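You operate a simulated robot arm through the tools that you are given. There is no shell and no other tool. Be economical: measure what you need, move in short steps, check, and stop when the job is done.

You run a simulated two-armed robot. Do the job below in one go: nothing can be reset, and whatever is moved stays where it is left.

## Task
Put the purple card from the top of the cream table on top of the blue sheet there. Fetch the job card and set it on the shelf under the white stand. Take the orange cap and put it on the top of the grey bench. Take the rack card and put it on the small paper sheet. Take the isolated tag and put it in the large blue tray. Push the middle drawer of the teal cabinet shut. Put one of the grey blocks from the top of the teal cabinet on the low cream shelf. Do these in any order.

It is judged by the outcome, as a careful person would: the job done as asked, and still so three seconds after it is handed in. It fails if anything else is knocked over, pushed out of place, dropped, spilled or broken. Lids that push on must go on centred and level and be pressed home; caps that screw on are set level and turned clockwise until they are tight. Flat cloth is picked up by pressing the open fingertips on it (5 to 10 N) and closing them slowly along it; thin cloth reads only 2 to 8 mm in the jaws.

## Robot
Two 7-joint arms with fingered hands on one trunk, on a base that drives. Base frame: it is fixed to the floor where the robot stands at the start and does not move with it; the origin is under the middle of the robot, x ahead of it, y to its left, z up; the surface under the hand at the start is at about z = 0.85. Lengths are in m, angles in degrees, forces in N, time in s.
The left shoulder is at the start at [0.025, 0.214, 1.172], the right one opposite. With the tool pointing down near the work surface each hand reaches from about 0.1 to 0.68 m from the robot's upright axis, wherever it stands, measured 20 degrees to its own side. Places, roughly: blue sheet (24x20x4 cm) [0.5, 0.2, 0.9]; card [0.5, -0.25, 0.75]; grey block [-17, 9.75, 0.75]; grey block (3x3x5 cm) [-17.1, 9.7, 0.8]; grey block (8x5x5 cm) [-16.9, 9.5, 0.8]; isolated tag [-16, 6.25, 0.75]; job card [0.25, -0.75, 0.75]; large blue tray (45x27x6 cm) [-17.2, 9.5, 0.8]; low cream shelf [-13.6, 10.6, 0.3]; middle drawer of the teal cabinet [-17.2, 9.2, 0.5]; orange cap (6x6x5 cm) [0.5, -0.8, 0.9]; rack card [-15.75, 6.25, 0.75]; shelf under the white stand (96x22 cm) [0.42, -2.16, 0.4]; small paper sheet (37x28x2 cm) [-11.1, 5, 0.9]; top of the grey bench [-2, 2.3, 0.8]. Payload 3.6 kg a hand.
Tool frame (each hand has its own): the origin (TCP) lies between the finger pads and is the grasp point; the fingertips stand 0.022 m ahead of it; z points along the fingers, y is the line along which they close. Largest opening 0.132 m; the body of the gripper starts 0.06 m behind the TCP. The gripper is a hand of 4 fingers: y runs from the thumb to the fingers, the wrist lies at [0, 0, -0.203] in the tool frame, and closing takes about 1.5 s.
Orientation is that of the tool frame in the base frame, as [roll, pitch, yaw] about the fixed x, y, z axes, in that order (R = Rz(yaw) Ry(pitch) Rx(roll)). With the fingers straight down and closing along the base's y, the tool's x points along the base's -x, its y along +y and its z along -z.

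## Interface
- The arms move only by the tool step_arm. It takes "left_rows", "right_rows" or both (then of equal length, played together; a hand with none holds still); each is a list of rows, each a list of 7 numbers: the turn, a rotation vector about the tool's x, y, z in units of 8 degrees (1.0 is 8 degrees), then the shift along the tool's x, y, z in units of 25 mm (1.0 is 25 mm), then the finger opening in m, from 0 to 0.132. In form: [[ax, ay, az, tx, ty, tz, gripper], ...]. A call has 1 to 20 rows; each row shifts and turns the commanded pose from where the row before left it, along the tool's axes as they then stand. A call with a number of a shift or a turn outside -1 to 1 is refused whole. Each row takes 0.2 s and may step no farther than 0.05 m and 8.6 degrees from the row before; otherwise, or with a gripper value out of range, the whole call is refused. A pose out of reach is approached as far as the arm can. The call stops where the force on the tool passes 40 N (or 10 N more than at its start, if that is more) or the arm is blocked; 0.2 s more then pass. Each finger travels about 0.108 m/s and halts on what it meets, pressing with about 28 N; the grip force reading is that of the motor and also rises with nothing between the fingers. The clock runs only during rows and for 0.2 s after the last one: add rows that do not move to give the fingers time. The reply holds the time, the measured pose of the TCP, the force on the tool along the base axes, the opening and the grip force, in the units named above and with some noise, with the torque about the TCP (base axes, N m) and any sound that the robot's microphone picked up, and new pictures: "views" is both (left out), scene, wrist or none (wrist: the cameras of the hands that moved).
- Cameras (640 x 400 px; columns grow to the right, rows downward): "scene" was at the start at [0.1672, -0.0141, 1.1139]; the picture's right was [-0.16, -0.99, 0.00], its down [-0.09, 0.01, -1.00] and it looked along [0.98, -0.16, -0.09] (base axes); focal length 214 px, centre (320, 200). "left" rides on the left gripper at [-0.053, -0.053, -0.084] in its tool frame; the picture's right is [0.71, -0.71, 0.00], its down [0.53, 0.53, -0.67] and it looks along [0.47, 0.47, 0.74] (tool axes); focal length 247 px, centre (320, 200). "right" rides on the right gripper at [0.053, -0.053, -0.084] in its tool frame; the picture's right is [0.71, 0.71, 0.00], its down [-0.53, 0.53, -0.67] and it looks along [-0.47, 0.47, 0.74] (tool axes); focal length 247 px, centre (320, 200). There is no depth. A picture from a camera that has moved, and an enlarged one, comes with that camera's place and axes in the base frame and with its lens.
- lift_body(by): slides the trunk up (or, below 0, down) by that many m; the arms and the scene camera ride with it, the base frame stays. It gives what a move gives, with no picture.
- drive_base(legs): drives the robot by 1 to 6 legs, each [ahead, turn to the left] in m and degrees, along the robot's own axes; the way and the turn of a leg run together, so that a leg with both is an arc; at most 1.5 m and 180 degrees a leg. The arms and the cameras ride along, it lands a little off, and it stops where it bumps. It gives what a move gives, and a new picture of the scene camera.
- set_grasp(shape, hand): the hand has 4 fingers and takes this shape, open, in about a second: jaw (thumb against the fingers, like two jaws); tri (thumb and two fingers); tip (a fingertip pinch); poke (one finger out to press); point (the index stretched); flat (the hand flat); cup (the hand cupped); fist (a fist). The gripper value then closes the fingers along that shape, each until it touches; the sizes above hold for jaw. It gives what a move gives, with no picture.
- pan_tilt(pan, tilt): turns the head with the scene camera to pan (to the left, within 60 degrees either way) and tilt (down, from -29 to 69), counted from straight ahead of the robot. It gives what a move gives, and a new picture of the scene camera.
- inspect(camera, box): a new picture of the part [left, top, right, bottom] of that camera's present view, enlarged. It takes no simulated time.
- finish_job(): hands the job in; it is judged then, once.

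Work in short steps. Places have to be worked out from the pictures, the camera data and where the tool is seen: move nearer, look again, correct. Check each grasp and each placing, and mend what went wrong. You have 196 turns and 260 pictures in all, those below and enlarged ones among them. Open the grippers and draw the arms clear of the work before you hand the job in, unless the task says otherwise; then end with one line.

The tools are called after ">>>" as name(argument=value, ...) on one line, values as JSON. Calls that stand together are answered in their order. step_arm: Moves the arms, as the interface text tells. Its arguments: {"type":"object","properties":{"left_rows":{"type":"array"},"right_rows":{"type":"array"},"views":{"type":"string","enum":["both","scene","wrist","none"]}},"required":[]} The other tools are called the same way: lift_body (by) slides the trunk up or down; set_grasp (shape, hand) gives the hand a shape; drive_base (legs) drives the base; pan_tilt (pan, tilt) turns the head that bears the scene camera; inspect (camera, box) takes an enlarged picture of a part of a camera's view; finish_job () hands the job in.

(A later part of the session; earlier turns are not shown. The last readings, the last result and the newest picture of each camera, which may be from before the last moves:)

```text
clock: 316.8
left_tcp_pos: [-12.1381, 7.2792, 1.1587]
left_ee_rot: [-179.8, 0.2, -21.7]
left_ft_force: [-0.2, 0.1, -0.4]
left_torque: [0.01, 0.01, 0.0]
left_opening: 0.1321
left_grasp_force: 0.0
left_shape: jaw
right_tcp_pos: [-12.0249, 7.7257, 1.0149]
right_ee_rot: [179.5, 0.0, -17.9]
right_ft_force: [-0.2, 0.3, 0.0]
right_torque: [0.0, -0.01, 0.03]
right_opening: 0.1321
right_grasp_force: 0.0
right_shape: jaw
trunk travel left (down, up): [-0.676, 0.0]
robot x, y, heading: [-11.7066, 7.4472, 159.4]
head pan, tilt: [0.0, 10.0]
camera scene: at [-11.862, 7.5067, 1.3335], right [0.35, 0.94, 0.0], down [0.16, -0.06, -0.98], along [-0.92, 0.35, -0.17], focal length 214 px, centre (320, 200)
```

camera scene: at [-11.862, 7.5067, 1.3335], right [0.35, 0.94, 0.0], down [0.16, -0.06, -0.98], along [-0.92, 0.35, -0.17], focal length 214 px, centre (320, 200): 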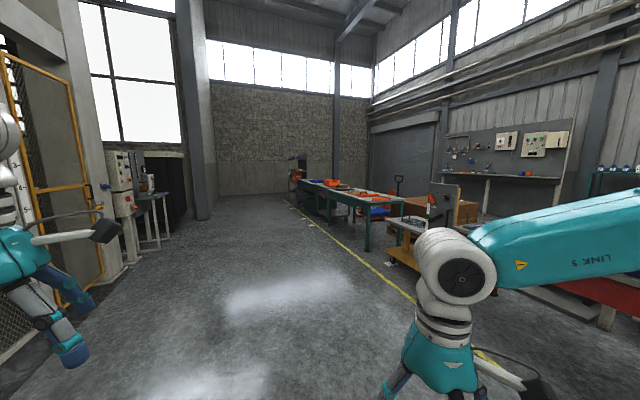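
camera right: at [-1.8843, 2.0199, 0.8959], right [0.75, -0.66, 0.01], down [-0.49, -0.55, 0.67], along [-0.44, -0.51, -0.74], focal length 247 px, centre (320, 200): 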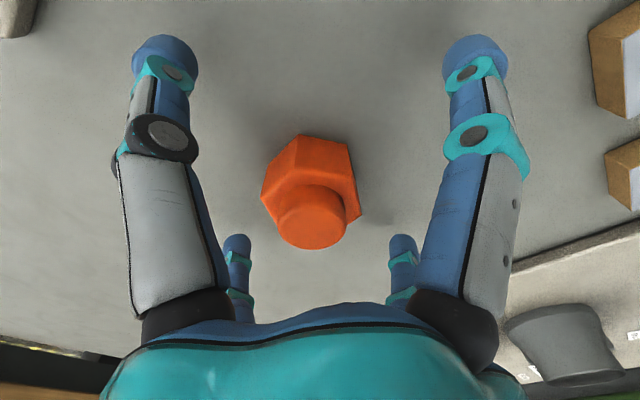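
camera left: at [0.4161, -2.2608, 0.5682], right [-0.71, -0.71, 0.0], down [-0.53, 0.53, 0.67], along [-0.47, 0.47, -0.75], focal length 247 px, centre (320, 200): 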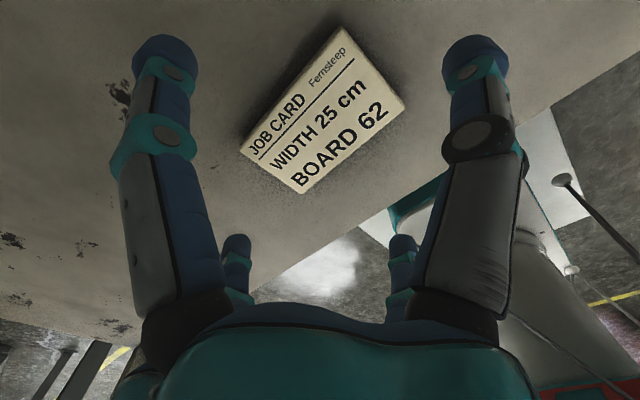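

The small grey table at the left matches the tag/rack card place (-16, 6.25). I drive there.

>>> drive_base(legs=[[0, 23], [1.5, 0], [1.5, 0], [1.0, 0]])

>>> drive_base(legs=[[0, 28], [0, 28]])

```text
clock: 337.3
left_tcp_pos: [-16.0507, 7.0262, 1.1596]
left_ee_rot: [-179.8, 0.2, -0.2]
left_ft_force: [-0.4, 0.3, -0.6]
left_torque: [0.0, 0.01, 0.0]
left_opening: 0.1323
left_grasp_force: 0.1
left_shape: jaw
right_tcp_pos: [-16.1073, 7.4822, 1.0159]
right_ee_rot: [179.5, 0.0, 3.5]
right_ft_force: [0.6, -0.3, -0.2]
right_torque: [-0.02, -0.01, 0.01]
right_opening: 0.1319
right_grasp_force: 0.1
right_shape: jaw
trunk travel left (down, up): [-0.676, 0.0]
robot x, y, heading: [-15.7081, 7.3366, -179.2]
head pan, tilt: [0.0, 10.0]
camera scene: at [-15.8754, 7.339, 1.3334], right [-0.01, 1.0, 0.0], down [0.17, 0.0, -0.98], along [-0.98, -0.01, -0.17], focal length 214 px, centre (320, 200)
```

scene: 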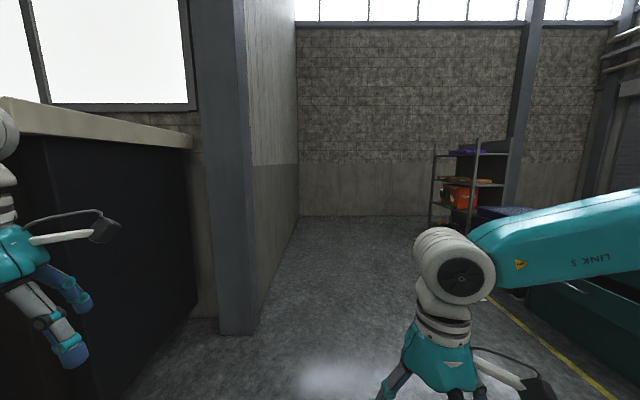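

```text
clock: 340.5
left_tcp_pos: [-15.6484, 6.8749, 1.1601]
left_ee_rot: [-179.5, 0.2, 54.7]
left_ft_force: [0.8, -0.6, -0.8]
left_torque: [0.02, 0.01, 0.04]
left_opening: 0.1321
left_grasp_force: 0.1
left_shape: jaw
right_tcp_pos: [-16.0535, 7.0916, 1.0172]
right_ee_rot: [179.5, 0.0, 58.5]
right_ft_force: [-0.3, 0.3, -0.3]
right_torque: [0.01, 0.01, 0.01]
right_opening: 0.132
right_grasp_force: 0.1
right_shape: jaw
trunk travel left (down, up): [-0.676, 0.0]
robot x, y, heading: [-15.7395, 7.3629, -123.4]
head pan, tilt: [0.0, 10.0]
stopped in leg 2: the robot was blocked; the commanded pose is now the measured one
camera scene: at [-15.8317, 7.2214, 1.3334], right [-0.84, 0.55, 0.0], down [0.09, 0.15, -0.98], along [-0.54, -0.82, -0.17], focal length 214 px, centre (320, 200)
```

scene: 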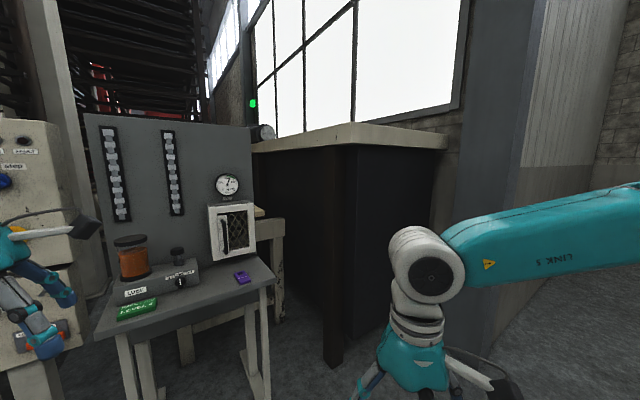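

A small table with a green item and a purple tag. I face it and enlarge.

>>> drive_base(legs=[[0, 33]])

>>> pan_tilt(pan=0, tilt=35)

>>> inspect(camera="scene", box=[200, 100, 440, 250])

```text
clock: 342.6
left_tcp_pos: [-15.3972, 7.0054, 1.1596]
left_ee_rot: [-179.7, 0.2, 88.0]
left_ft_force: [0.1, -0.5, -0.3]
left_torque: [0.03, 0.01, 0.01]
left_opening: 0.132
left_grasp_force: 0.0
left_shape: jaw
right_tcp_pos: [-15.8547, 6.9632, 1.0172]
right_ee_rot: [179.4, -0.1, 91.8]
right_ft_force: [-0.4, -0.6, 0.1]
right_torque: [0.02, 0.0, 0.0]
right_opening: 0.1323
right_grasp_force: 0.1
right_shape: jaw
trunk travel left (down, up): [-0.676, 0.0]
robot x, y, heading: [-15.7671, 7.3634, -90.4]
head pan, tilt: [0.0, 10.0]
camera scene: at [-15.7678, 7.1936, 1.3334], right [-1.0, 0.01, 0.0], down [0.0, 0.17, -0.98], along [-0.01, -0.98, -0.17], focal length 214 px, centre (320, 200)
```

scene: 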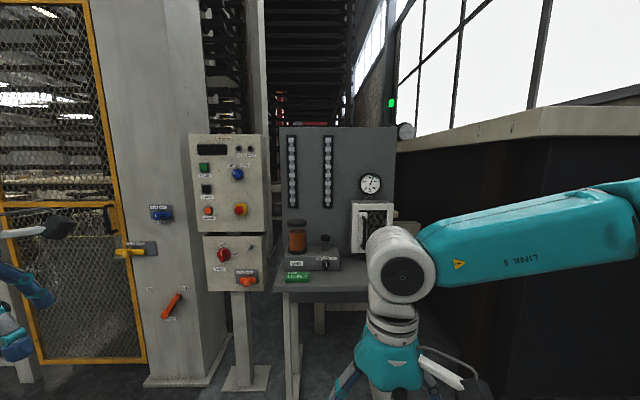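

```text
clock: 343.4
left_tcp_pos: [-15.3973, 7.0063, 1.1619]
left_ee_rot: [-179.7, 0.2, 88.1]
left_ft_force: [-0.2, 0.1, 0.7]
left_torque: [-0.01, -0.01, -0.01]
left_opening: 0.1319
left_grasp_force: 0.0
left_shape: jaw
right_tcp_pos: [-15.8561, 6.963, 1.0181]
right_ee_rot: [179.5, -0.1, 91.8]
right_ft_force: [-0.4, -0.2, -0.8]
right_torque: [-0.02, -0.04, 0.0]
right_opening: 0.1324
right_grasp_force: 0.0
right_shape: jaw
trunk travel left (down, up): [-0.676, 0.0]
robot x, y, heading: [-15.7656, 7.3609, -90.3]
head pan, tilt: [0.0, 35.0]
camera scene: at [-15.7689, 7.1993, 1.2934], right [-1.0, 0.01, 0.0], down [0.0, 0.57, -0.82], along [0.0, -0.82, -0.57], focal length 214 px, centre (320, 200)
```

scene: 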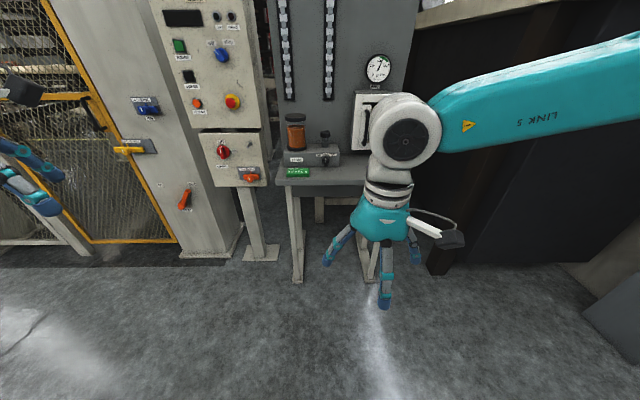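

```text
2.67 times, centred on (320, 175) of scene
camera zoom: at [-15.7689, 7.1993, 1.2934], right [-1.0, 0.01, 0.0], down [0.0, 0.57, -0.82], along [0.0, -0.82, -0.57], focal length 572 px, centre (320, 267)
```

zoom: 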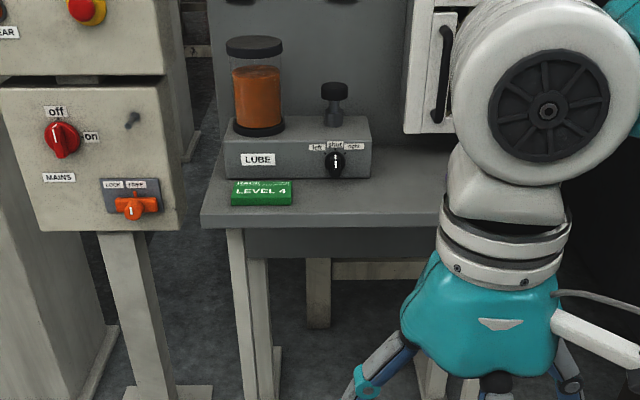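

"LEVEL 4" green card = rack card at about (-15.67, 6.31); the purple tag is at about (-16.03, 6.29). I line up the hands laterally and drive closer.

>>> step_arm(left_rows=[[0, 0, 0, 0, -0.95, 0, 0.132], [0, 0, 0, 0, -0.95, 0, 0.132], [0, 0, 0, 0, -0.95, 0, 0.132], [0, 0, 0, 0, -0.95, 0, 0.132], [0, 0, 0, 0, -0.95, 0, 0.132], [0, 0, 0, 0, -0.95, 0, 0.132], [0, 0, 0, 0, -0.95, 0, 0.132], [0, 0, 0, 0, -0.95, 0, 0.132], [0, 0, 0, 0, -0.95, 0, 0.132], [0, 0, 0, 0, -0.95, 0, 0.132], [0, 0, 0, 0, -0.95, 0, 0.132]], right_rows=[[0, 0, 0, 0, -0.62, -0.3, 0.132], [0, 0, 0, 0, -0.62, -0.3, 0.132], [0, 0, 0, 0, -0.62, -0.3, 0.132], [0, 0, 0, 0, -0.62, -0.3, 0.132], [0, 0, 0, 0, -0.62, -0.3, 0.132], [0, 0, 0, 0, -0.62, -0.3, 0.132], [0, 0, 0, 0, -0.62, -0.3, 0.132], [0, 0, 0, 0, -0.62, -0.3, 0.132], [0, 0, 0, 0, -0.62, -0.3, 0.132], [0, 0, 0, 0, -0.62, -0.3, 0.132], [0, 0, 0, 0, -0.62, -0.3, 0.132]], views="none")

>>> drive_base(legs=[[0.45, 0]])

>>> step_arm(left_rows=[[0, 0, 0, 0, 0, 0, 0.132]], right_rows=[[0, 0, 0, 0, 0, 0, 0.132]], views="wrist")

```text
clock: 345.9
left_tcp_pos: [-15.6602, 7.0152, 1.1626]
left_ee_rot: [-179.7, 0.2, 88.0]
left_ft_force: [-0.4, 0.6, 0.7]
left_torque: [0.0, 0.03, 0.05]
left_opening: 0.1319
left_grasp_force: 0.1
left_shape: jaw
right_tcp_pos: [-16.0263, 6.9583, 1.0995]
right_ee_rot: [179.3, -0.2, 91.9]
right_ft_force: [0.0, 0.0, -1.0]
right_torque: [0.0, -0.04, -0.02]
right_opening: 0.1319
right_grasp_force: 0.1
right_shape: jaw
trunk travel left (down, up): [-0.676, 0.0]
robot x, y, heading: [-15.7694, 7.3615, -90.4]
head pan, tilt: [0.0, 35.0]
```

```text
clock: 348.6
left_tcp_pos: [-15.6589, 6.5662, 1.1612]
left_ee_rot: [-179.7, 0.2, 88.3]
left_ft_force: [0.3, -0.2, 0.2]
left_torque: [0.04, 0.0, -0.03]
left_opening: 0.132
left_grasp_force: 0.0
left_shape: jaw
right_tcp_pos: [-16.0264, 6.5064, 1.0982]
right_ee_rot: [179.5, 0.0, 92.0]
right_ft_force: [-0.3, -0.1, -0.4]
right_torque: [-0.02, 0.02, 0.01]
right_opening: 0.132
right_grasp_force: 0.1
right_shape: jaw
trunk travel left (down, up): [-0.676, 0.0]
robot x, y, heading: [-15.7683, 6.9147, -90.2]
head pan, tilt: [0.0, 35.0]
camera scene: at [-15.7686, 6.7493, 1.2932], right [-1.0, 0.0, 0.0], down [0.0, 0.57, -0.82], along [0.0, -0.82, -0.57], focal length 214 px, centre (320, 200)
```

scene: 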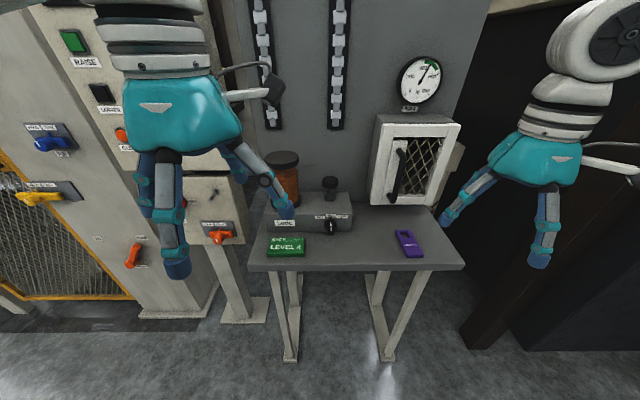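

```text
clock: 349.0
left_tcp_pos: [-15.6583, 6.567, 1.1628]
left_ee_rot: [-179.7, 0.2, 88.3]
left_ft_force: [-0.6, -0.3, -1.0]
left_torque: [0.0, -0.04, 0.02]
left_opening: 0.1321
left_grasp_force: 0.1
left_shape: jaw
right_tcp_pos: [-16.0258, 6.5077, 1.0999]
right_ee_rot: [179.5, -0.1, 91.9]
right_ft_force: [0.8, -0.6, -0.8]
right_torque: [0.0, 0.02, -0.03]
right_opening: 0.1322
right_grasp_force: 0.1
right_shape: jaw
trunk travel left (down, up): [-0.676, 0.0]
robot x, y, heading: [-15.7691, 6.9147, -90.1]
head pan, tilt: [0.0, 35.0]
camera right: at [-16.0822, 6.5601, 1.182], right [0.68, 0.73, 0.01], down [0.54, -0.51, 0.67], along [0.5, -0.45, -0.74], focal length 247 px, centre (320, 200)
camera left: at [-15.7123, 6.5159, 1.2469], right [-0.69, 0.73, 0.0], down [0.55, 0.51, 0.66], along [0.48, 0.46, -0.75], focal length 247 px, centre (320, 200)
```

right: 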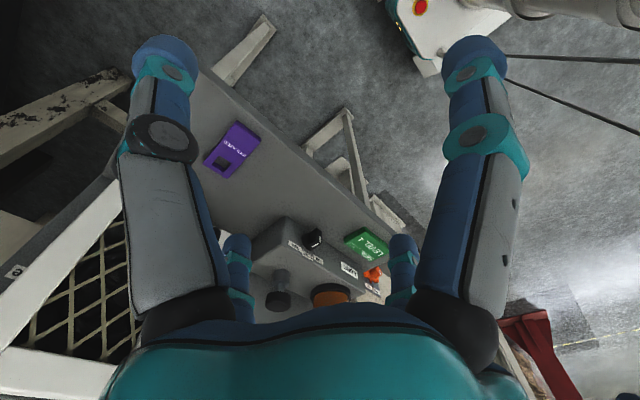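
left: 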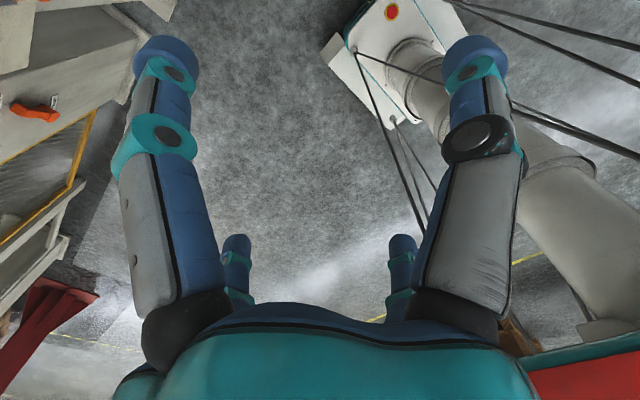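

Tag: centre (-16.021, 6.315), about 4.7 × 10 cm, aligned. Rack card: about (-15.672, 6.318), close in front of the lube unit. I move both hands above, right one lower.

>>> step_arm(left_rows=[[0, 0, 0, -0.93, -0.03, 0, 0.132], [0, 0, 0, -0.93, -0.03, 0, 0.132], [0, 0, 0, -0.93, -0.03, 0, 0.132], [0, 0, 0, -0.93, -0.03, 0, 0.132], [0, 0, 0, -0.93, -0.03, 0, 0.132], [0, 0, 0, -0.93, -0.03, 0, 0.132], [0, 0, 0, -0.93, -0.03, 0, 0.132], [0, 0, 0, -0.93, -0.03, 0, 0.132], [0, 0, 0, -0.93, -0.03, 0, 0.132], [0, 0, 0, -0.93, -0.03, 0, 0.132]], right_rows=[[0, 0, 0, -0.965, 0, 0, 0.132], [0, 0, 0, -0.965, 0, 0, 0.132], [0, 0, 0, -0.965, 0, 0, 0.132], [0, 0, 0, -0.965, 0, 0, 0.132], [0, 0, 0, -0.965, 0, 0.9, 0.132], [0, 0, 0, -0.965, 0, 0.9, 0.132], [0, 0, 0, -0.965, 0, 0.9, 0.132], [0, 0, 0, -0.965, 0, 0.9, 0.132], [0, 0, 0, 0, 0, 0.9, 0.132], [0, 0, 0, 0, 0, 0.9, 0.132]], views="both")

```text
clock: 351.2
left_tcp_pos: [-15.674, 6.3346, 1.1633]
left_ee_rot: [-179.7, 0.2, 88.1]
left_ft_force: [-0.7, -0.5, 0.7]
left_torque: [-0.01, -0.03, 0.0]
left_opening: 0.1318
left_grasp_force: 0.2
left_shape: jaw
right_tcp_pos: [-16.0194, 6.3272, 0.9641]
right_ee_rot: [179.4, 0.0, 92.0]
right_ft_force: [-0.4, -0.3, -0.8]
right_torque: [0.01, 0.0, 0.0]
right_opening: 0.1321
right_grasp_force: 0.0
right_shape: jaw
right hand out of reach, approached as far as the arm can: row 10
trunk travel left (down, up): [-0.676, 0.0]
robot x, y, heading: [-15.7665, 6.912, -90.1]
head pan, tilt: [0.0, 35.0]
camera scene: at [-15.7699, 6.7492, 1.2932], right [-1.0, 0.0, 0.0], down [0.0, 0.57, -0.82], along [0.0, -0.82, -0.57], focal length 214 px, centre (320, 200)
camera right: at [-16.0763, 6.3773, 1.0465], right [0.68, 0.73, 0.01], down [0.54, -0.51, 0.67], along [0.5, -0.45, -0.74], focal length 247 px, centre (320, 200)
camera left: at [-15.728, 6.2828, 1.2472], right [-0.68, 0.73, 0.0], down [0.55, 0.51, 0.66], along [0.48, 0.46, -0.75], focal length 247 px, centre (320, 200)
```

scene: 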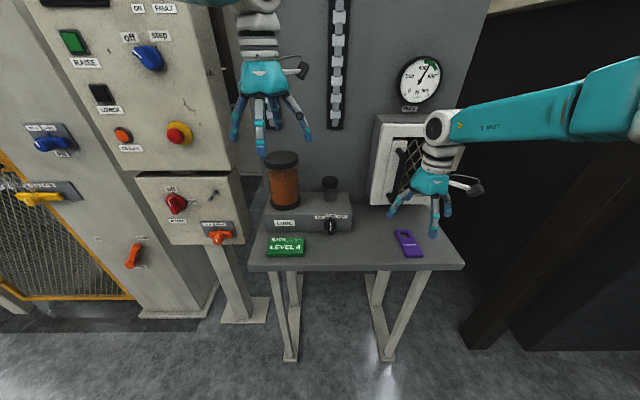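
right: 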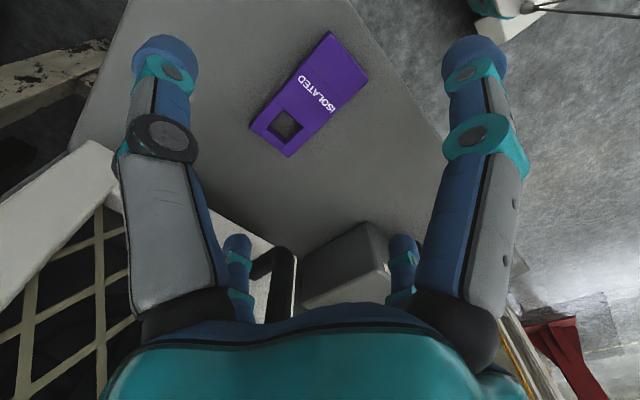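
left: 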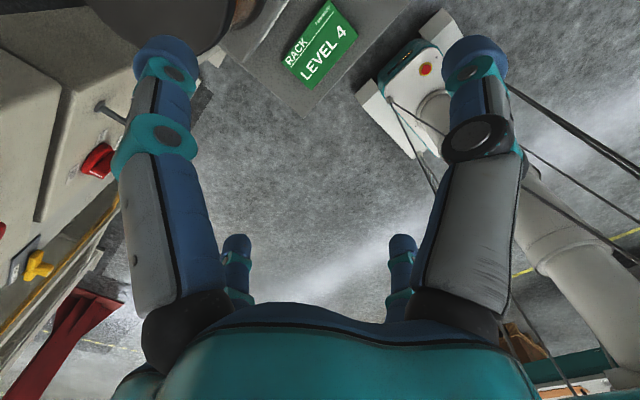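

"ISOLATED" tag confirmed; the right arm is at its limit there. I pull both hands back 12 cm and drive 12 cm closer, which leaves them in place but nearer the body.

>>> step_arm(left_rows=[[0, 0, 0, 0.96, 0, 0, 0.132], [0, 0, 0, 0.96, 0, 0, 0.132], [0, 0, 0, 0.96, 0, 0, 0.132], [0, 0, 0, 0.96, 0, 0, 0.132], [0, 0, 0, 0.96, 0, 0, 0.12]], right_rows=[[0, 0, 0, 0.96, 0, 0, 0.132], [0, 0, 0, 0.96, 0, 0, 0.132], [0, 0, 0, 0.96, 0, 0, 0.132], [0, 0, 0, 0.96, 0, 0, 0.132], [0, 0, 0, 0.96, 0, 0, 0.132]], views="none")

>>> drive_base(legs=[[0.12, 0]])

>>> step_arm(right_rows=[[0, 0, 0, 0, 0, 0.8, 0.132], [0, 0, 0, 0, 0, 0, 0.132]], views="wrist")

```text
clock: 352.4
left_tcp_pos: [-15.6701, 6.4559, 1.164]
left_ee_rot: [-179.7, 0.2, 88.3]
left_ft_force: [0.1, -0.5, 0.2]
left_torque: [0.01, 0.03, 0.0]
left_opening: 0.1201
left_grasp_force: 0.1
left_shape: jaw
right_tcp_pos: [-16.0224, 6.4471, 0.9645]
right_ee_rot: [179.5, 0.0, 92.0]
right_ft_force: [-0.5, 1.7, 0.0]
right_torque: [-0.02, 0.01, -0.01]
right_opening: 0.1318
right_grasp_force: 0.0
right_shape: jaw
trunk travel left (down, up): [-0.676, 0.0]
robot x, y, heading: [-15.7694, 6.9145, -90.1]
head pan, tilt: [0.0, 35.0]
```

```text
clock: 353.6
left_tcp_pos: [-15.6707, 6.3334, 1.1623]
left_ee_rot: [-179.7, 0.2, 88.2]
left_ft_force: [-0.8, -0.4, 0.5]
left_torque: [0.03, 0.02, 0.04]
left_opening: 0.1204
left_grasp_force: 0.0
left_shape: jaw
right_tcp_pos: [-16.0221, 6.3258, 0.9641]
right_ee_rot: [179.5, 0.0, 91.8]
right_ft_force: [0.6, -0.6, 0.7]
right_torque: [0.01, 0.0, 0.02]
right_opening: 0.1322
right_grasp_force: 0.1
right_shape: jaw
trunk travel left (down, up): [-0.676, 0.0]
robot x, y, heading: [-15.7664, 6.7935, -90.1]
head pan, tilt: [0.0, 35.0]
camera scene: at [-15.7687, 6.6282, 1.2932], right [-1.0, 0.0, 0.0], down [0.0, 0.57, -0.82], along [0.0, -0.82, -0.57], focal length 214 px, centre (320, 200)
```

scene: 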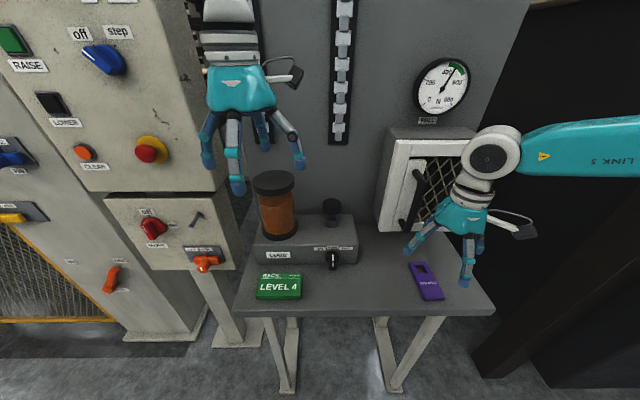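

```text
clock: 354.2
left_tcp_pos: [-15.6703, 6.3324, 1.1636]
left_ee_rot: [-179.7, 0.1, 88.3]
left_ft_force: [0.3, -0.7, 0.9]
left_torque: [-0.01, -0.01, -0.01]
left_opening: 0.1201
left_grasp_force: 0.1
left_shape: jaw
right_tcp_pos: [-16.0225, 6.3259, 0.9451]
right_ee_rot: [179.5, -0.1, 91.8]
right_ft_force: [-0.5, 0.3, 0.3]
right_torque: [0.01, 0.08, -0.05]
right_opening: 0.1321
right_grasp_force: 0.1
right_shape: jaw
trunk travel left (down, up): [-0.676, 0.0]
robot x, y, heading: [-15.7686, 6.7933, -89.7]
head pan, tilt: [0.0, 35.0]
camera right: at [-16.0799, 6.3771, 1.027], right [0.68, 0.73, 0.01], down [0.54, -0.51, 0.67], along [0.49, -0.45, -0.74], focal length 247 px, centre (320, 200)
```

right: 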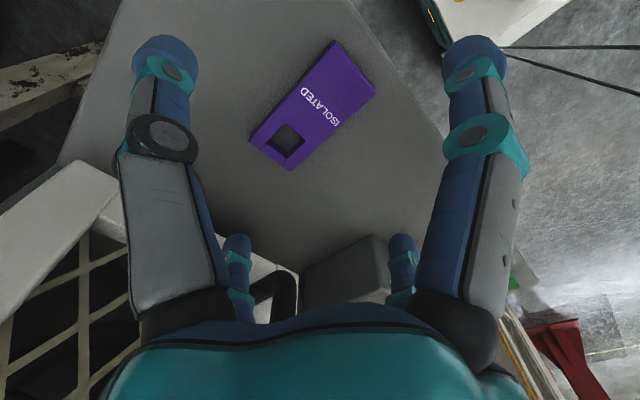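

Tag centre (-16.023, 6.312). I shift 1.4 cm and descend toward it.

>>> step_arm(right_rows=[[0, 0, 0, -0.56, 0, 0.6, 0.132], [0, 0, 0, 0, 0, 0.8, 0.132], [0, 0, 0, 0, 0, 0.8, 0.132], [0, 0, 0, 0, 0, 0.8, 0.132], [0, 0, 0, 0, 0, 0.3, 0.132], [0, 0, 0, 0, 0, 0.15, 0.132], [0, 0, 0, 0, 0, 0, 0.132]], views="wrist")

```text
clock: 355.8
left_tcp_pos: [-15.6704, 6.3335, 1.1635]
left_ee_rot: [-179.7, 0.1, 88.3]
left_ft_force: [-0.7, -0.2, -0.2]
left_torque: [0.04, 0.01, 0.01]
left_opening: 0.1205
left_grasp_force: 0.0
left_shape: jaw
right_tcp_pos: [-16.0217, 6.3129, 0.858]
right_ee_rot: [179.4, -0.1, 92.0]
right_ft_force: [0.2, -0.3, 0.4]
right_torque: [-0.03, 0.0, 0.02]
right_opening: 0.1318
right_grasp_force: 0.1
right_shape: jaw
trunk travel left (down, up): [-0.676, 0.0]
robot x, y, heading: [-15.7693, 6.793, -89.9]
head pan, tilt: [0.0, 35.0]
camera right: at [-16.0786, 6.3639, 0.9409], right [0.68, 0.73, 0.01], down [0.54, -0.51, 0.67], along [0.5, -0.45, -0.74], focal length 247 px, centre (320, 200)
```

right: 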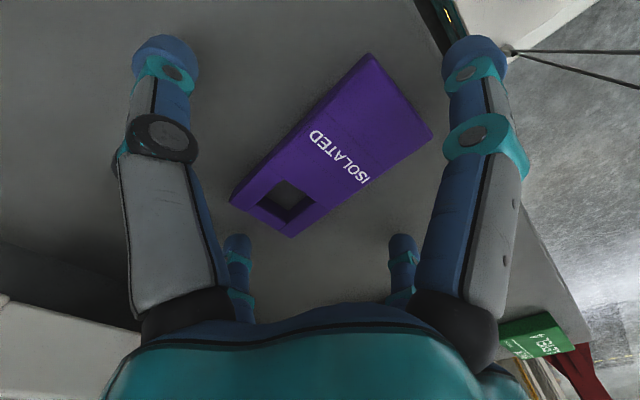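

I go down a further 8 mm and close on the tag.

>>> step_arm(right_rows=[[0, 0, 0, 0, 0, 0.2, 0.132], [0, 0, 0, 0, 0, 0.15, 0.132], [0, 0, 0, 0, 0, 0, 0.11], [0, 0, 0, 0, 0, 0, 0.09], [0, 0, 0, 0, 0, 0, 0.07], [0, 0, 0, 0, 0, 0, 0.05], [0, 0, 0, 0, 0, 0, 0.03], [0, 0, 0, 0, 0, 0, 0.03], [0, 0, 0, 0, 0, 0, 0.03], [0, 0, 0, 0, 0, 0, 0.03]], views="wrist")

```text
clock: 358.0
left_tcp_pos: [-15.6703, 6.3352, 1.1656]
left_ee_rot: [-179.7, 0.3, 88.3]
left_ft_force: [0.3, 0.1, -0.4]
left_torque: [0.0, 0.02, 0.02]
left_opening: 0.1201
left_grasp_force: 0.0
left_shape: jaw
right_tcp_pos: [-16.0214, 6.3125, 0.8516]
right_ee_rot: [179.6, 0.1, 91.9]
right_ft_force: [-8.1, -1.5, 28.6]
right_torque: [0.08, 0.48, 0.12]
right_opening: 0.0619
right_grasp_force: 28.4
right_shape: jaw
trunk travel left (down, up): [-0.676, 0.0]
robot x, y, heading: [-15.7666, 6.7925, -90.2]
head pan, tilt: [0.0, 35.0]
camera right: at [-16.0788, 6.3641, 0.9343], right [0.68, 0.73, 0.0], down [0.54, -0.51, 0.67], along [0.49, -0.46, -0.74], focal length 247 px, centre (320, 200)
```

right: 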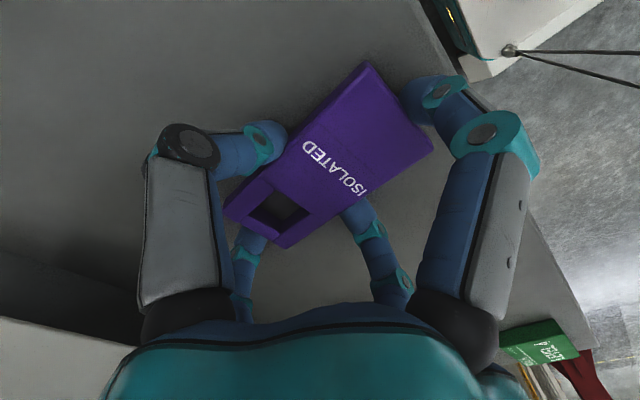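

Gripped, with some downward press (28 N). I raise gently.

>>> step_arm(right_rows=[[0, 0, 0, 0, 0, -0.2, 0.03], [0, 0, 0, 0, 0, -0.4, 0.03], [0, 0, 0, 0, 0, -0.8, 0.03], [0, 0, 0, 0, 0, -1, 0.03], [0, 0, 0, 0, 0, -1, 0.03], [0, 0, 0, 0, 0, -1, 0.03]], views="wrist")

```text
clock: 359.4
left_tcp_pos: [-15.6715, 6.3334, 1.164]
left_ee_rot: [-179.7, 0.2, 88.3]
left_ft_force: [-0.4, -1.0, 0.6]
left_torque: [-0.01, 0.0, -0.02]
left_opening: 0.1203
left_grasp_force: 0.0
left_shape: jaw
right_tcp_pos: [-16.0222, 6.3116, 0.9612]
right_ee_rot: [179.5, 0.0, 92.0]
right_ft_force: [-0.3, 0.6, -0.6]
right_torque: [-0.02, -0.02, -0.03]
right_opening: 0.0615
right_grasp_force: 28.3
right_shape: jaw
trunk travel left (down, up): [-0.676, 0.0]
robot x, y, heading: [-15.7702, 6.7955, -90.2]
head pan, tilt: [0.0, 35.0]
camera right: at [-16.0794, 6.363, 1.0431], right [0.68, 0.73, 0.01], down [0.54, -0.51, 0.67], along [0.49, -0.45, -0.74], focal length 247 px, centre (320, 200)
```

right: 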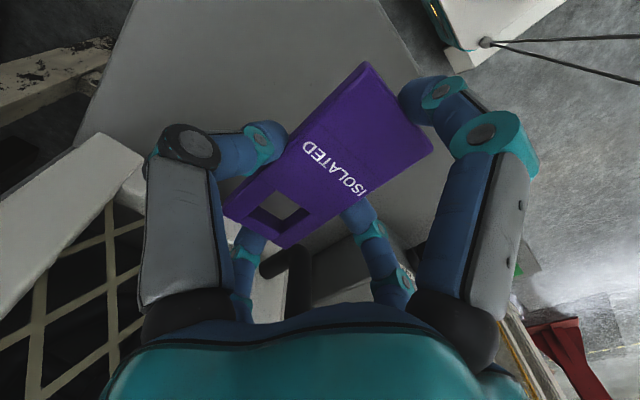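

The tag is held. Now the left hand: shift slightly forward and descend toward the rack card, watching the jar.

>>> step_arm(left_rows=[[0, 0, 0, 0.3, 0, 0.8, 0.12], [0, 0, 0, 0, 0, 0.95, 0.12], [0, 0, 0, 0, 0, 0.95, 0.12], [0, 0, 0, 0, 0, 0.95, 0.12], [0, 0, 0, 0, 0, 0.95, 0.12], [0, 0, 0, 0, 0, 0.95, 0.12], [0, 0, 0, 0, 0, 0.95, 0.12], [0, 0, 0, 0, 0, 0.95, 0.12], [0, 0, 0, 0, 0, 0, 0.12]], views="both")

```text
clock: 361.4
left_tcp_pos: [-15.6711, 6.3394, 0.9775]
left_ee_rot: [-179.6, 0.2, 88.3]
left_ft_force: [0.9, 0.0, -0.4]
left_torque: [0.01, 0.0, 0.02]
left_opening: 0.1202
left_grasp_force: 0.1
left_shape: jaw
right_tcp_pos: [-16.0225, 6.3118, 0.9613]
right_ee_rot: [179.4, -0.1, 91.8]
right_ft_force: [-0.2, -0.3, 0.0]
right_torque: [0.0, 0.01, -0.01]
right_opening: 0.0615
right_grasp_force: 27.7
right_shape: jaw
trunk travel left (down, up): [-0.676, 0.0]
robot x, y, heading: [-15.7685, 6.7944, -90.0]
head pan, tilt: [0.0, 35.0]
camera scene: at [-15.7688, 6.6289, 1.2933], right [-1.0, 0.0, 0.0], down [0.0, 0.57, -0.82], along [0.0, -0.82, -0.57], focal length 214 px, centre (320, 200)
camera left: at [-15.7252, 6.2887, 1.0611], right [-0.69, 0.73, 0.0], down [0.55, 0.51, 0.66], along [0.48, 0.46, -0.75], focal length 247 px, centre (320, 200)
```

scene: 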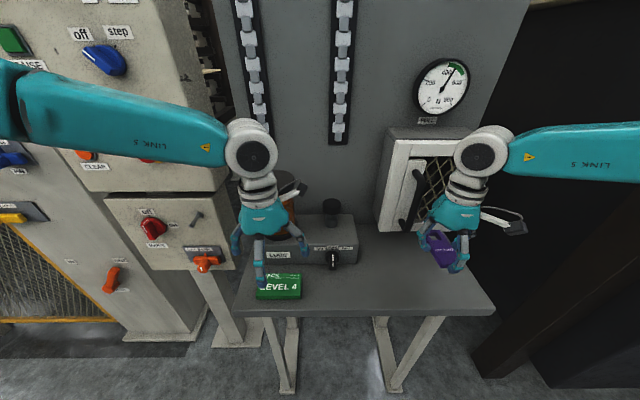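
left: 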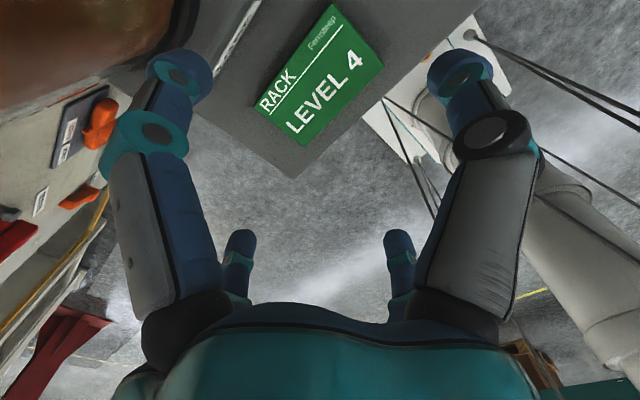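

Card centre (-15.673, 6.335), aligned. I descend further, checking.

>>> step_arm(left_rows=[[0, 0, 0, 0, -0.1, 0.95, 0.12], [0, 0, 0, 0, 0, 0.95, 0.12], [0, 0, 0, 0, 0, 0.95, 0.12], [0, 0, 0, 0, 0, 0.95, 0.12], [0, 0, 0, 0, 0, 0.7, 0.12], [0, 0, 0, 0, 0, 0, 0.12]], views="both")

```text
clock: 362.8
left_tcp_pos: [-15.6757, 6.3402, 0.8657]
left_ee_rot: [-179.8, 0.2, 88.2]
left_ft_force: [0.6, 2.0, 1.2]
left_torque: [0.0, 0.02, -0.01]
left_opening: 0.1199
left_grasp_force: 0.1
left_shape: jaw
right_tcp_pos: [-16.0214, 6.3116, 0.9601]
right_ee_rot: [179.5, -0.1, 92.0]
right_ft_force: [0.4, 0.1, 0.2]
right_torque: [-0.01, -0.03, -0.03]
right_opening: 0.0616
right_grasp_force: 27.9
right_shape: jaw
trunk travel left (down, up): [-0.676, 0.0]
robot x, y, heading: [-15.7665, 6.7933, -90.1]
head pan, tilt: [0.0, 35.0]
camera scene: at [-15.7687, 6.6291, 1.2933], right [-1.0, 0.0, 0.0], down [0.0, 0.57, -0.82], along [0.0, -0.82, -0.57], focal length 214 px, centre (320, 200)
camera left: at [-15.7286, 6.2893, 0.9484], right [-0.69, 0.73, 0.0], down [0.55, 0.51, 0.66], along [0.48, 0.46, -0.75], focal length 247 px, centre (320, 200)
```

scene: 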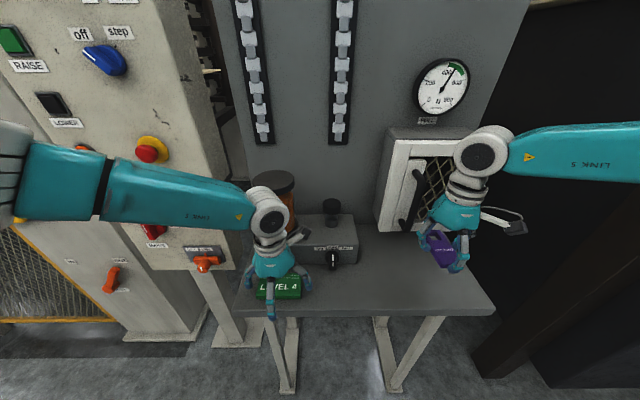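
left: 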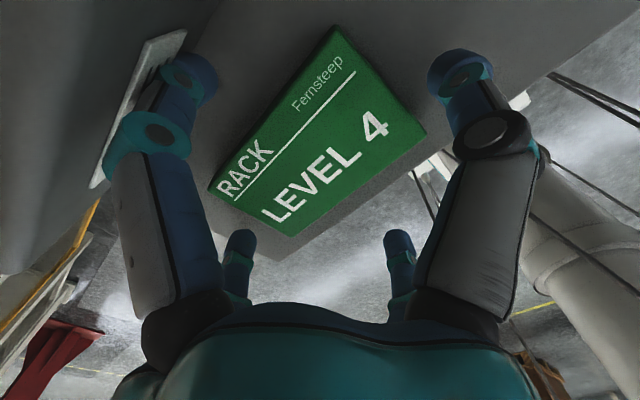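

Good clearance. I go down 1 cm and close.

>>> step_arm(left_rows=[[0, 0, 0, 0, 0, 0.4, 0.12], [0, 0, 0, 0, 0, 0, 0.11], [0, 0, 0, 0, 0, 0, 0.09], [0, 0, 0, 0, 0, 0, 0.07], [0, 0, 0, 0, 0, 0, 0.045], [0, 0, 0, 0, 0, 0, 0.045], [0, 0, 0, 0, 0, 0, 0.045], [0, 0, 0, 0, 0, 0, 0.045]], views="wrist")

```text
clock: 364.6
left_tcp_pos: [-15.6749, 6.3401, 0.8544]
left_ee_rot: [-179.6, 0.2, 88.3]
left_ft_force: [-0.3, -0.4, 0.2]
left_torque: [-0.02, -0.02, -0.02]
left_opening: 0.0785
left_grasp_force: 28.2
left_shape: jaw
right_tcp_pos: [-16.0239, 6.3126, 0.9594]
right_ee_rot: [179.4, -0.1, 91.9]
right_ft_force: [0.3, 0.0, -0.9]
right_torque: [-0.02, 0.04, 0.01]
right_opening: 0.0616
right_grasp_force: 27.6
right_shape: jaw
trunk travel left (down, up): [-0.676, 0.0]
robot x, y, heading: [-15.7637, 6.7885, -89.9]
head pan, tilt: [0.0, 35.0]
camera left: at [-15.7288, 6.2887, 0.9386], right [-0.69, 0.73, 0.0], down [0.55, 0.51, 0.66], along [0.48, 0.46, -0.75], focal length 247 px, centre (320, 200)
```

left: 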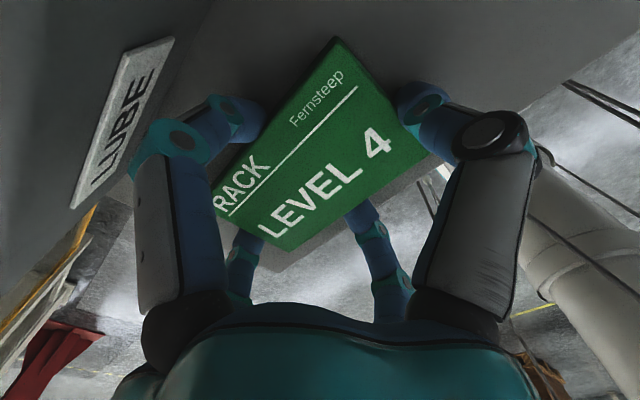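

Gripped without force on anything else. I lift straight up, clear of the jar, then back away.

>>> step_arm(left_rows=[[0, 0, 0, 0, 0, -0.3, 0.045], [0, 0, 0, 0, 0, -0.6, 0.045], [0, 0, 0, 0, 0, -0.9, 0.045], [0, 0, 0, 0, 0, -0.9, 0.045], [0, 0, 0, 0, 0, -0.9, 0.045], [0, 0, 0, 0.5, 0, -0.9, 0.045], [0, 0, 0, 0.5, 0, -0.9, 0.045], [0, 0, 0, 0.5, 0, -0.9, 0.045], [0, 0, 0, 0, 0, -0.9, 0.045]], right_rows=[[0, 0, 0, 0, 0, -0.3, 0.03], [0, 0, 0, 0, 0, -0.3, 0.03], [0, 0, 0, 0, 0, -0.3, 0.03], [0, 0, 0, 0, 0, -0.3, 0.03], [0, 0, 0, 0, 0, -0.3, 0.03], [0, 0, 0, 0.5, 0, -0.3, 0.03], [0, 0, 0, 0.5, 0, -0.3, 0.03], [0, 0, 0, 0.5, 0, -0.3, 0.03], [0, 0, 0, 0, 0, 0, 0.03]], views="wrist")

>>> drive_base(legs=[[-0.75, 0]])

```text
clock: 366.6
left_tcp_pos: [-15.6717, 6.3776, 1.0342]
left_ee_rot: [-179.6, 0.2, 88.3]
left_ft_force: [0.6, 0.1, -0.9]
left_torque: [0.02, 0.04, 0.02]
left_opening: 0.079
left_grasp_force: 27.6
left_shape: jaw
right_tcp_pos: [-16.0244, 6.3503, 1.0201]
right_ee_rot: [179.5, 0.0, 91.9]
right_ft_force: [0.4, 0.1, -0.5]
right_torque: [0.02, -0.01, 0.05]
right_opening: 0.0615
right_grasp_force: 28.1
right_shape: jaw
trunk travel left (down, up): [-0.676, 0.0]
robot x, y, heading: [-15.7675, 6.7916, -89.9]
head pan, tilt: [0.0, 35.0]
camera right: at [-16.0815, 6.4015, 1.1027], right [0.68, 0.73, 0.01], down [0.54, -0.51, 0.67], along [0.49, -0.45, -0.74], focal length 247 px, centre (320, 200)
camera left: at [-15.7258, 6.3264, 1.119], right [-0.69, 0.73, 0.0], down [0.55, 0.51, 0.66], along [0.48, 0.46, -0.75], focal length 247 px, centre (320, 200)
```

right: 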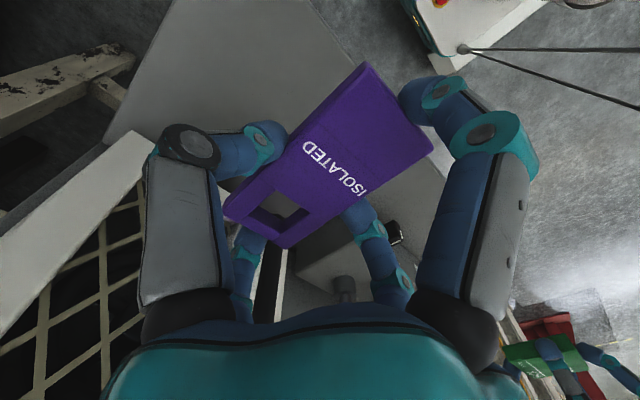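
left: 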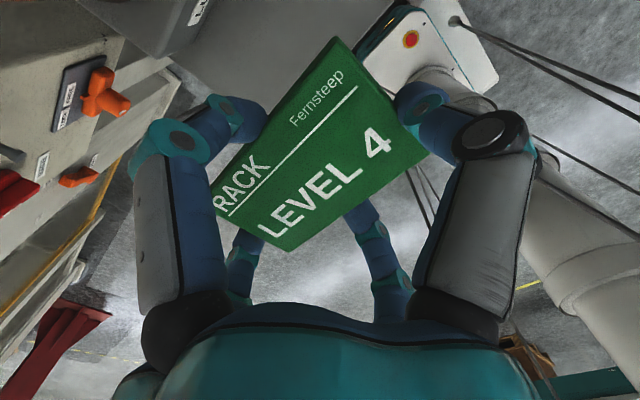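

```text
clock: 370.6
left_tcp_pos: [-15.6715, 7.1228, 1.0343]
left_ee_rot: [-179.6, 0.2, 88.1]
left_ft_force: [0.5, 0.3, -1.1]
left_torque: [-0.02, 0.03, 0.0]
left_opening: 0.0788
left_grasp_force: 28.4
left_shape: jaw
right_tcp_pos: [-16.0241, 7.096, 1.0201]
right_ee_rot: [179.5, -0.2, 91.9]
right_ft_force: [-0.4, 0.4, 0.4]
right_torque: [-0.02, 0.01, 0.01]
right_opening: 0.0618
right_grasp_force: 28.0
right_shape: jaw
trunk travel left (down, up): [-0.676, 0.0]
robot x, y, heading: [-15.771, 7.5385, -90.1]
head pan, tilt: [0.0, 35.0]
camera scene: at [-15.7681, 7.3748, 1.2933], right [-1.0, 0.0, 0.0], down [0.0, 0.57, -0.82], along [0.0, -0.82, -0.57], focal length 214 px, centre (320, 200)
```

scene: 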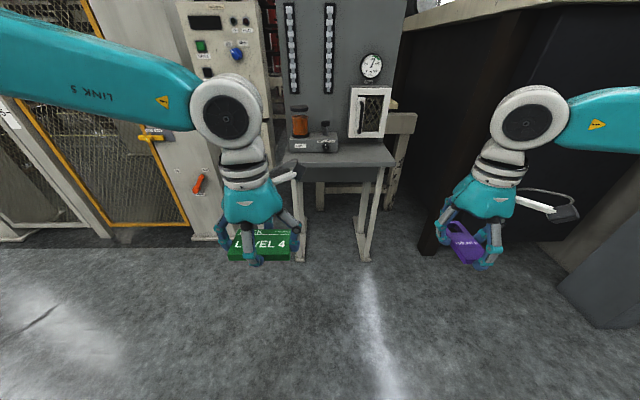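

Now to the teal cabinet near (-17.2, 9.3). I turn west, drive, and turn north.

>>> drive_base(legs=[[0, -30], [0, -30]])

>>> drive_base(legs=[[0, -30], [1.15, 0], [0, -30]])

>>> drive_base(legs=[[0, -30], [0, -30]])

```text
clock: 374.5
left_tcp_pos: [-16.0793, 7.2471, 1.037]
left_ee_rot: [-179.8, 0.2, 28.8]
left_ft_force: [-0.1, -0.5, -0.6]
left_torque: [-0.01, -0.02, 0.03]
left_opening: 0.0787
left_grasp_force: 27.7
left_shape: jaw
right_tcp_pos: [-16.2836, 7.5359, 1.0194]
right_ee_rot: [179.3, 0.0, 32.5]
right_ft_force: [-0.8, -0.4, -1.4]
right_torque: [-0.04, 0.01, 0.03]
right_opening: 0.0613
right_grasp_force: 27.7
right_shape: jaw
trunk travel left (down, up): [-0.676, 0.0]
robot x, y, heading: [-15.75, 7.4973, -149.6]
head pan, tilt: [0.0, 35.0]
stopped in leg 2: the robot was blocked; the commanded pose is now the measured one
camera scene: at [-15.8894, 7.4161, 1.2932], right [-0.51, 0.86, 0.0], down [0.5, 0.29, -0.82], along [-0.7, -0.42, -0.57], focal length 214 px, centre (320, 200)
```

scene: 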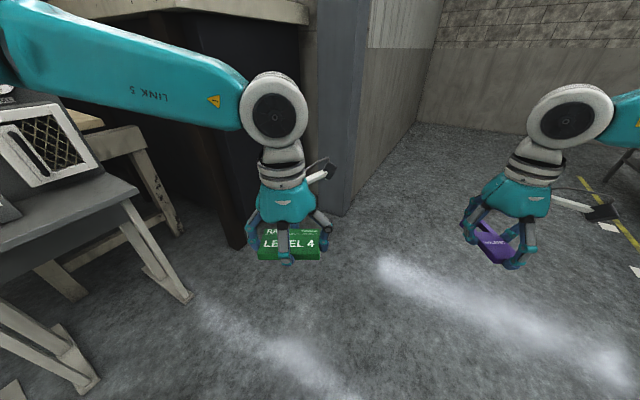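

```text
clock: 383.4
left_tcp_pos: [-17.2796, 7.6449, 1.0361]
left_ee_rot: [-179.8, 0.2, -30.9]
left_ft_force: [0.3, -0.1, -1.2]
left_torque: [0.0, -0.01, 0.01]
left_opening: 0.0787
left_grasp_force: 27.8
left_shape: jaw
right_tcp_pos: [-17.1306, 7.9663, 1.0218]
right_ee_rot: [179.4, -0.1, -27.2]
right_ft_force: [-0.2, 0.2, 0.3]
right_torque: [-0.02, 0.04, 0.01]
right_opening: 0.0614
right_grasp_force: 28.3
right_shape: jaw
trunk travel left (down, up): [-0.676, 0.0]
robot x, y, heading: [-16.904, 7.4637, 150.5]
head pan, tilt: [0.0, 35.0]
camera scene: at [-17.0477, 7.5438, 1.2934], right [0.49, 0.87, 0.0], down [0.5, -0.28, -0.82], along [-0.71, 0.4, -0.57], focal length 214 px, centre (320, 200)
```

scene: 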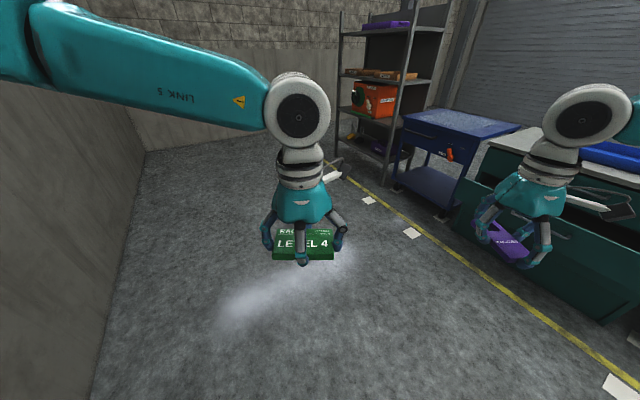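

```text
clock: 386.7
left_tcp_pos: [-16.9598, 7.8813, 1.0371]
left_ee_rot: [-180.0, 0.2, -87.4]
left_ft_force: [-0.8, 0.5, -1.2]
left_torque: [0.0, 0.03, -0.03]
left_opening: 0.0784
left_grasp_force: 28.5
left_shape: jaw
right_tcp_pos: [-16.6099, 7.9346, 1.0227]
right_ee_rot: [179.3, 0.0, -83.8]
right_ft_force: [0.5, -1.1, 0.2]
right_torque: [-0.03, 0.0, -0.02]
right_opening: 0.0611
right_grasp_force: 28.1
right_shape: jaw
trunk travel left (down, up): [-0.676, 0.0]
robot x, y, heading: [-16.9521, 7.4645, 91.7]
head pan, tilt: [0.0, 35.0]
stopped in leg 2: the robot was blocked; the commanded pose is now the measured one
camera scene: at [-16.9567, 7.6286, 1.2932], right [1.0, 0.03, 0.0], down [0.02, -0.57, -0.82], along [-0.03, 0.82, -0.57], focal length 214 px, centre (320, 200)
```

scene: 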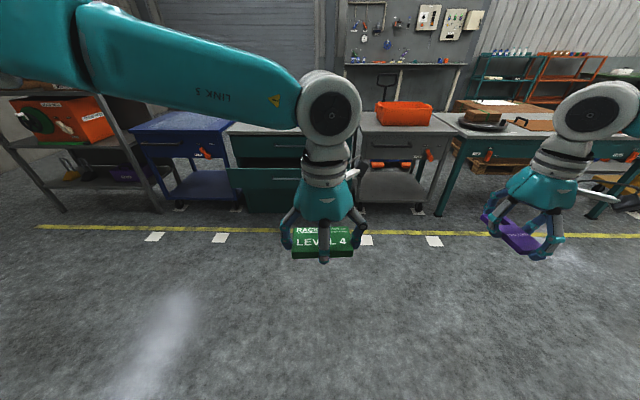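

The teal cabinet is ahead-left, partly hidden by my left arm. I drive 0.5 m nearer and look.

>>> drive_base(legs=[[0.5, 0]])

>>> pan_tilt(pan=15, tilt=25)

```text
clock: 389.6
left_tcp_pos: [-16.9827, 8.3839, 1.037]
left_ee_rot: [-179.8, 0.2, -87.1]
left_ft_force: [-1.1, 0.9, -1.5]
left_torque: [-0.02, 0.02, -0.02]
left_opening: 0.0786
left_grasp_force: 27.3
left_shape: jaw
right_tcp_pos: [-16.6335, 8.439, 1.0234]
right_ee_rot: [179.5, 0.0, -83.4]
right_ft_force: [-0.8, -0.4, -0.2]
right_torque: [-0.02, 0.0, 0.0]
right_opening: 0.0611
right_grasp_force: 27.9
right_shape: jaw
trunk travel left (down, up): [-0.676, 0.0]
robot x, y, heading: [-16.9714, 7.9692, 92.3]
head pan, tilt: [0.0, 35.0]
camera scene: at [-16.9779, 8.13, 1.2932], right [1.0, 0.04, 0.0], down [0.02, -0.57, -0.82], along [-0.03, 0.82, -0.57], focal length 214 px, centre (320, 200)
```

scene: 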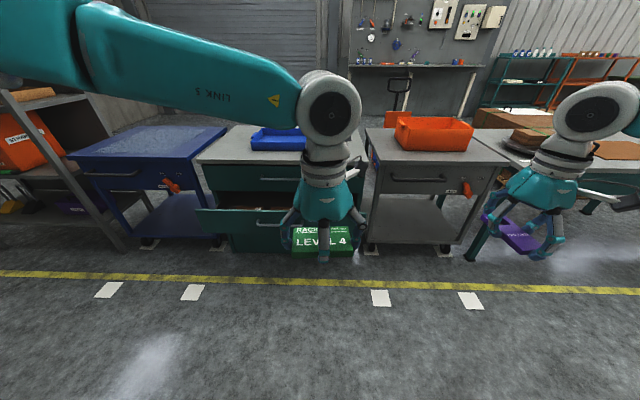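

```text
clock: 390.4
left_tcp_pos: [-16.9826, 8.3833, 1.0372]
left_ee_rot: [-179.9, 0.3, -87.1]
left_ft_force: [-0.1, 0.4, -1.0]
left_torque: [0.0, 0.0, 0.0]
left_opening: 0.0786
left_grasp_force: 28.6
left_shape: jaw
right_tcp_pos: [-16.6334, 8.4385, 1.0243]
right_ee_rot: [179.3, 0.0, -83.4]
right_ft_force: [0.1, -0.1, -0.6]
right_torque: [-0.02, 0.01, -0.01]
right_opening: 0.0613
right_grasp_force: 28.6
right_shape: jaw
trunk travel left (down, up): [-0.676, 0.0]
robot x, y, heading: [-16.9732, 7.9649, 92.3]
head pan, tilt: [15.0, 25.0]
camera scene: at [-17.0016, 8.1293, 1.309], right [0.96, 0.3, 0.0], down [0.12, -0.4, -0.91], along [-0.27, 0.87, -0.42], focal length 214 px, centre (320, 200)
```

scene: 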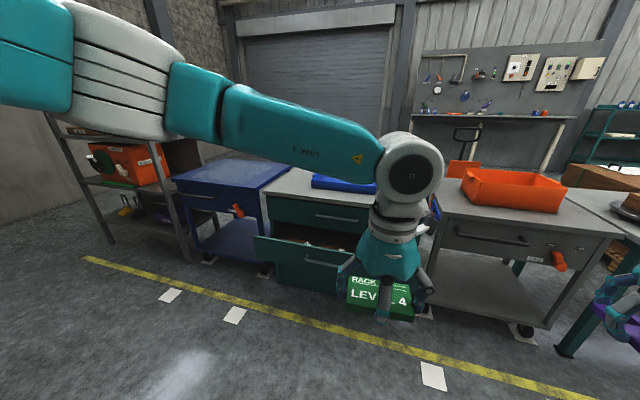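

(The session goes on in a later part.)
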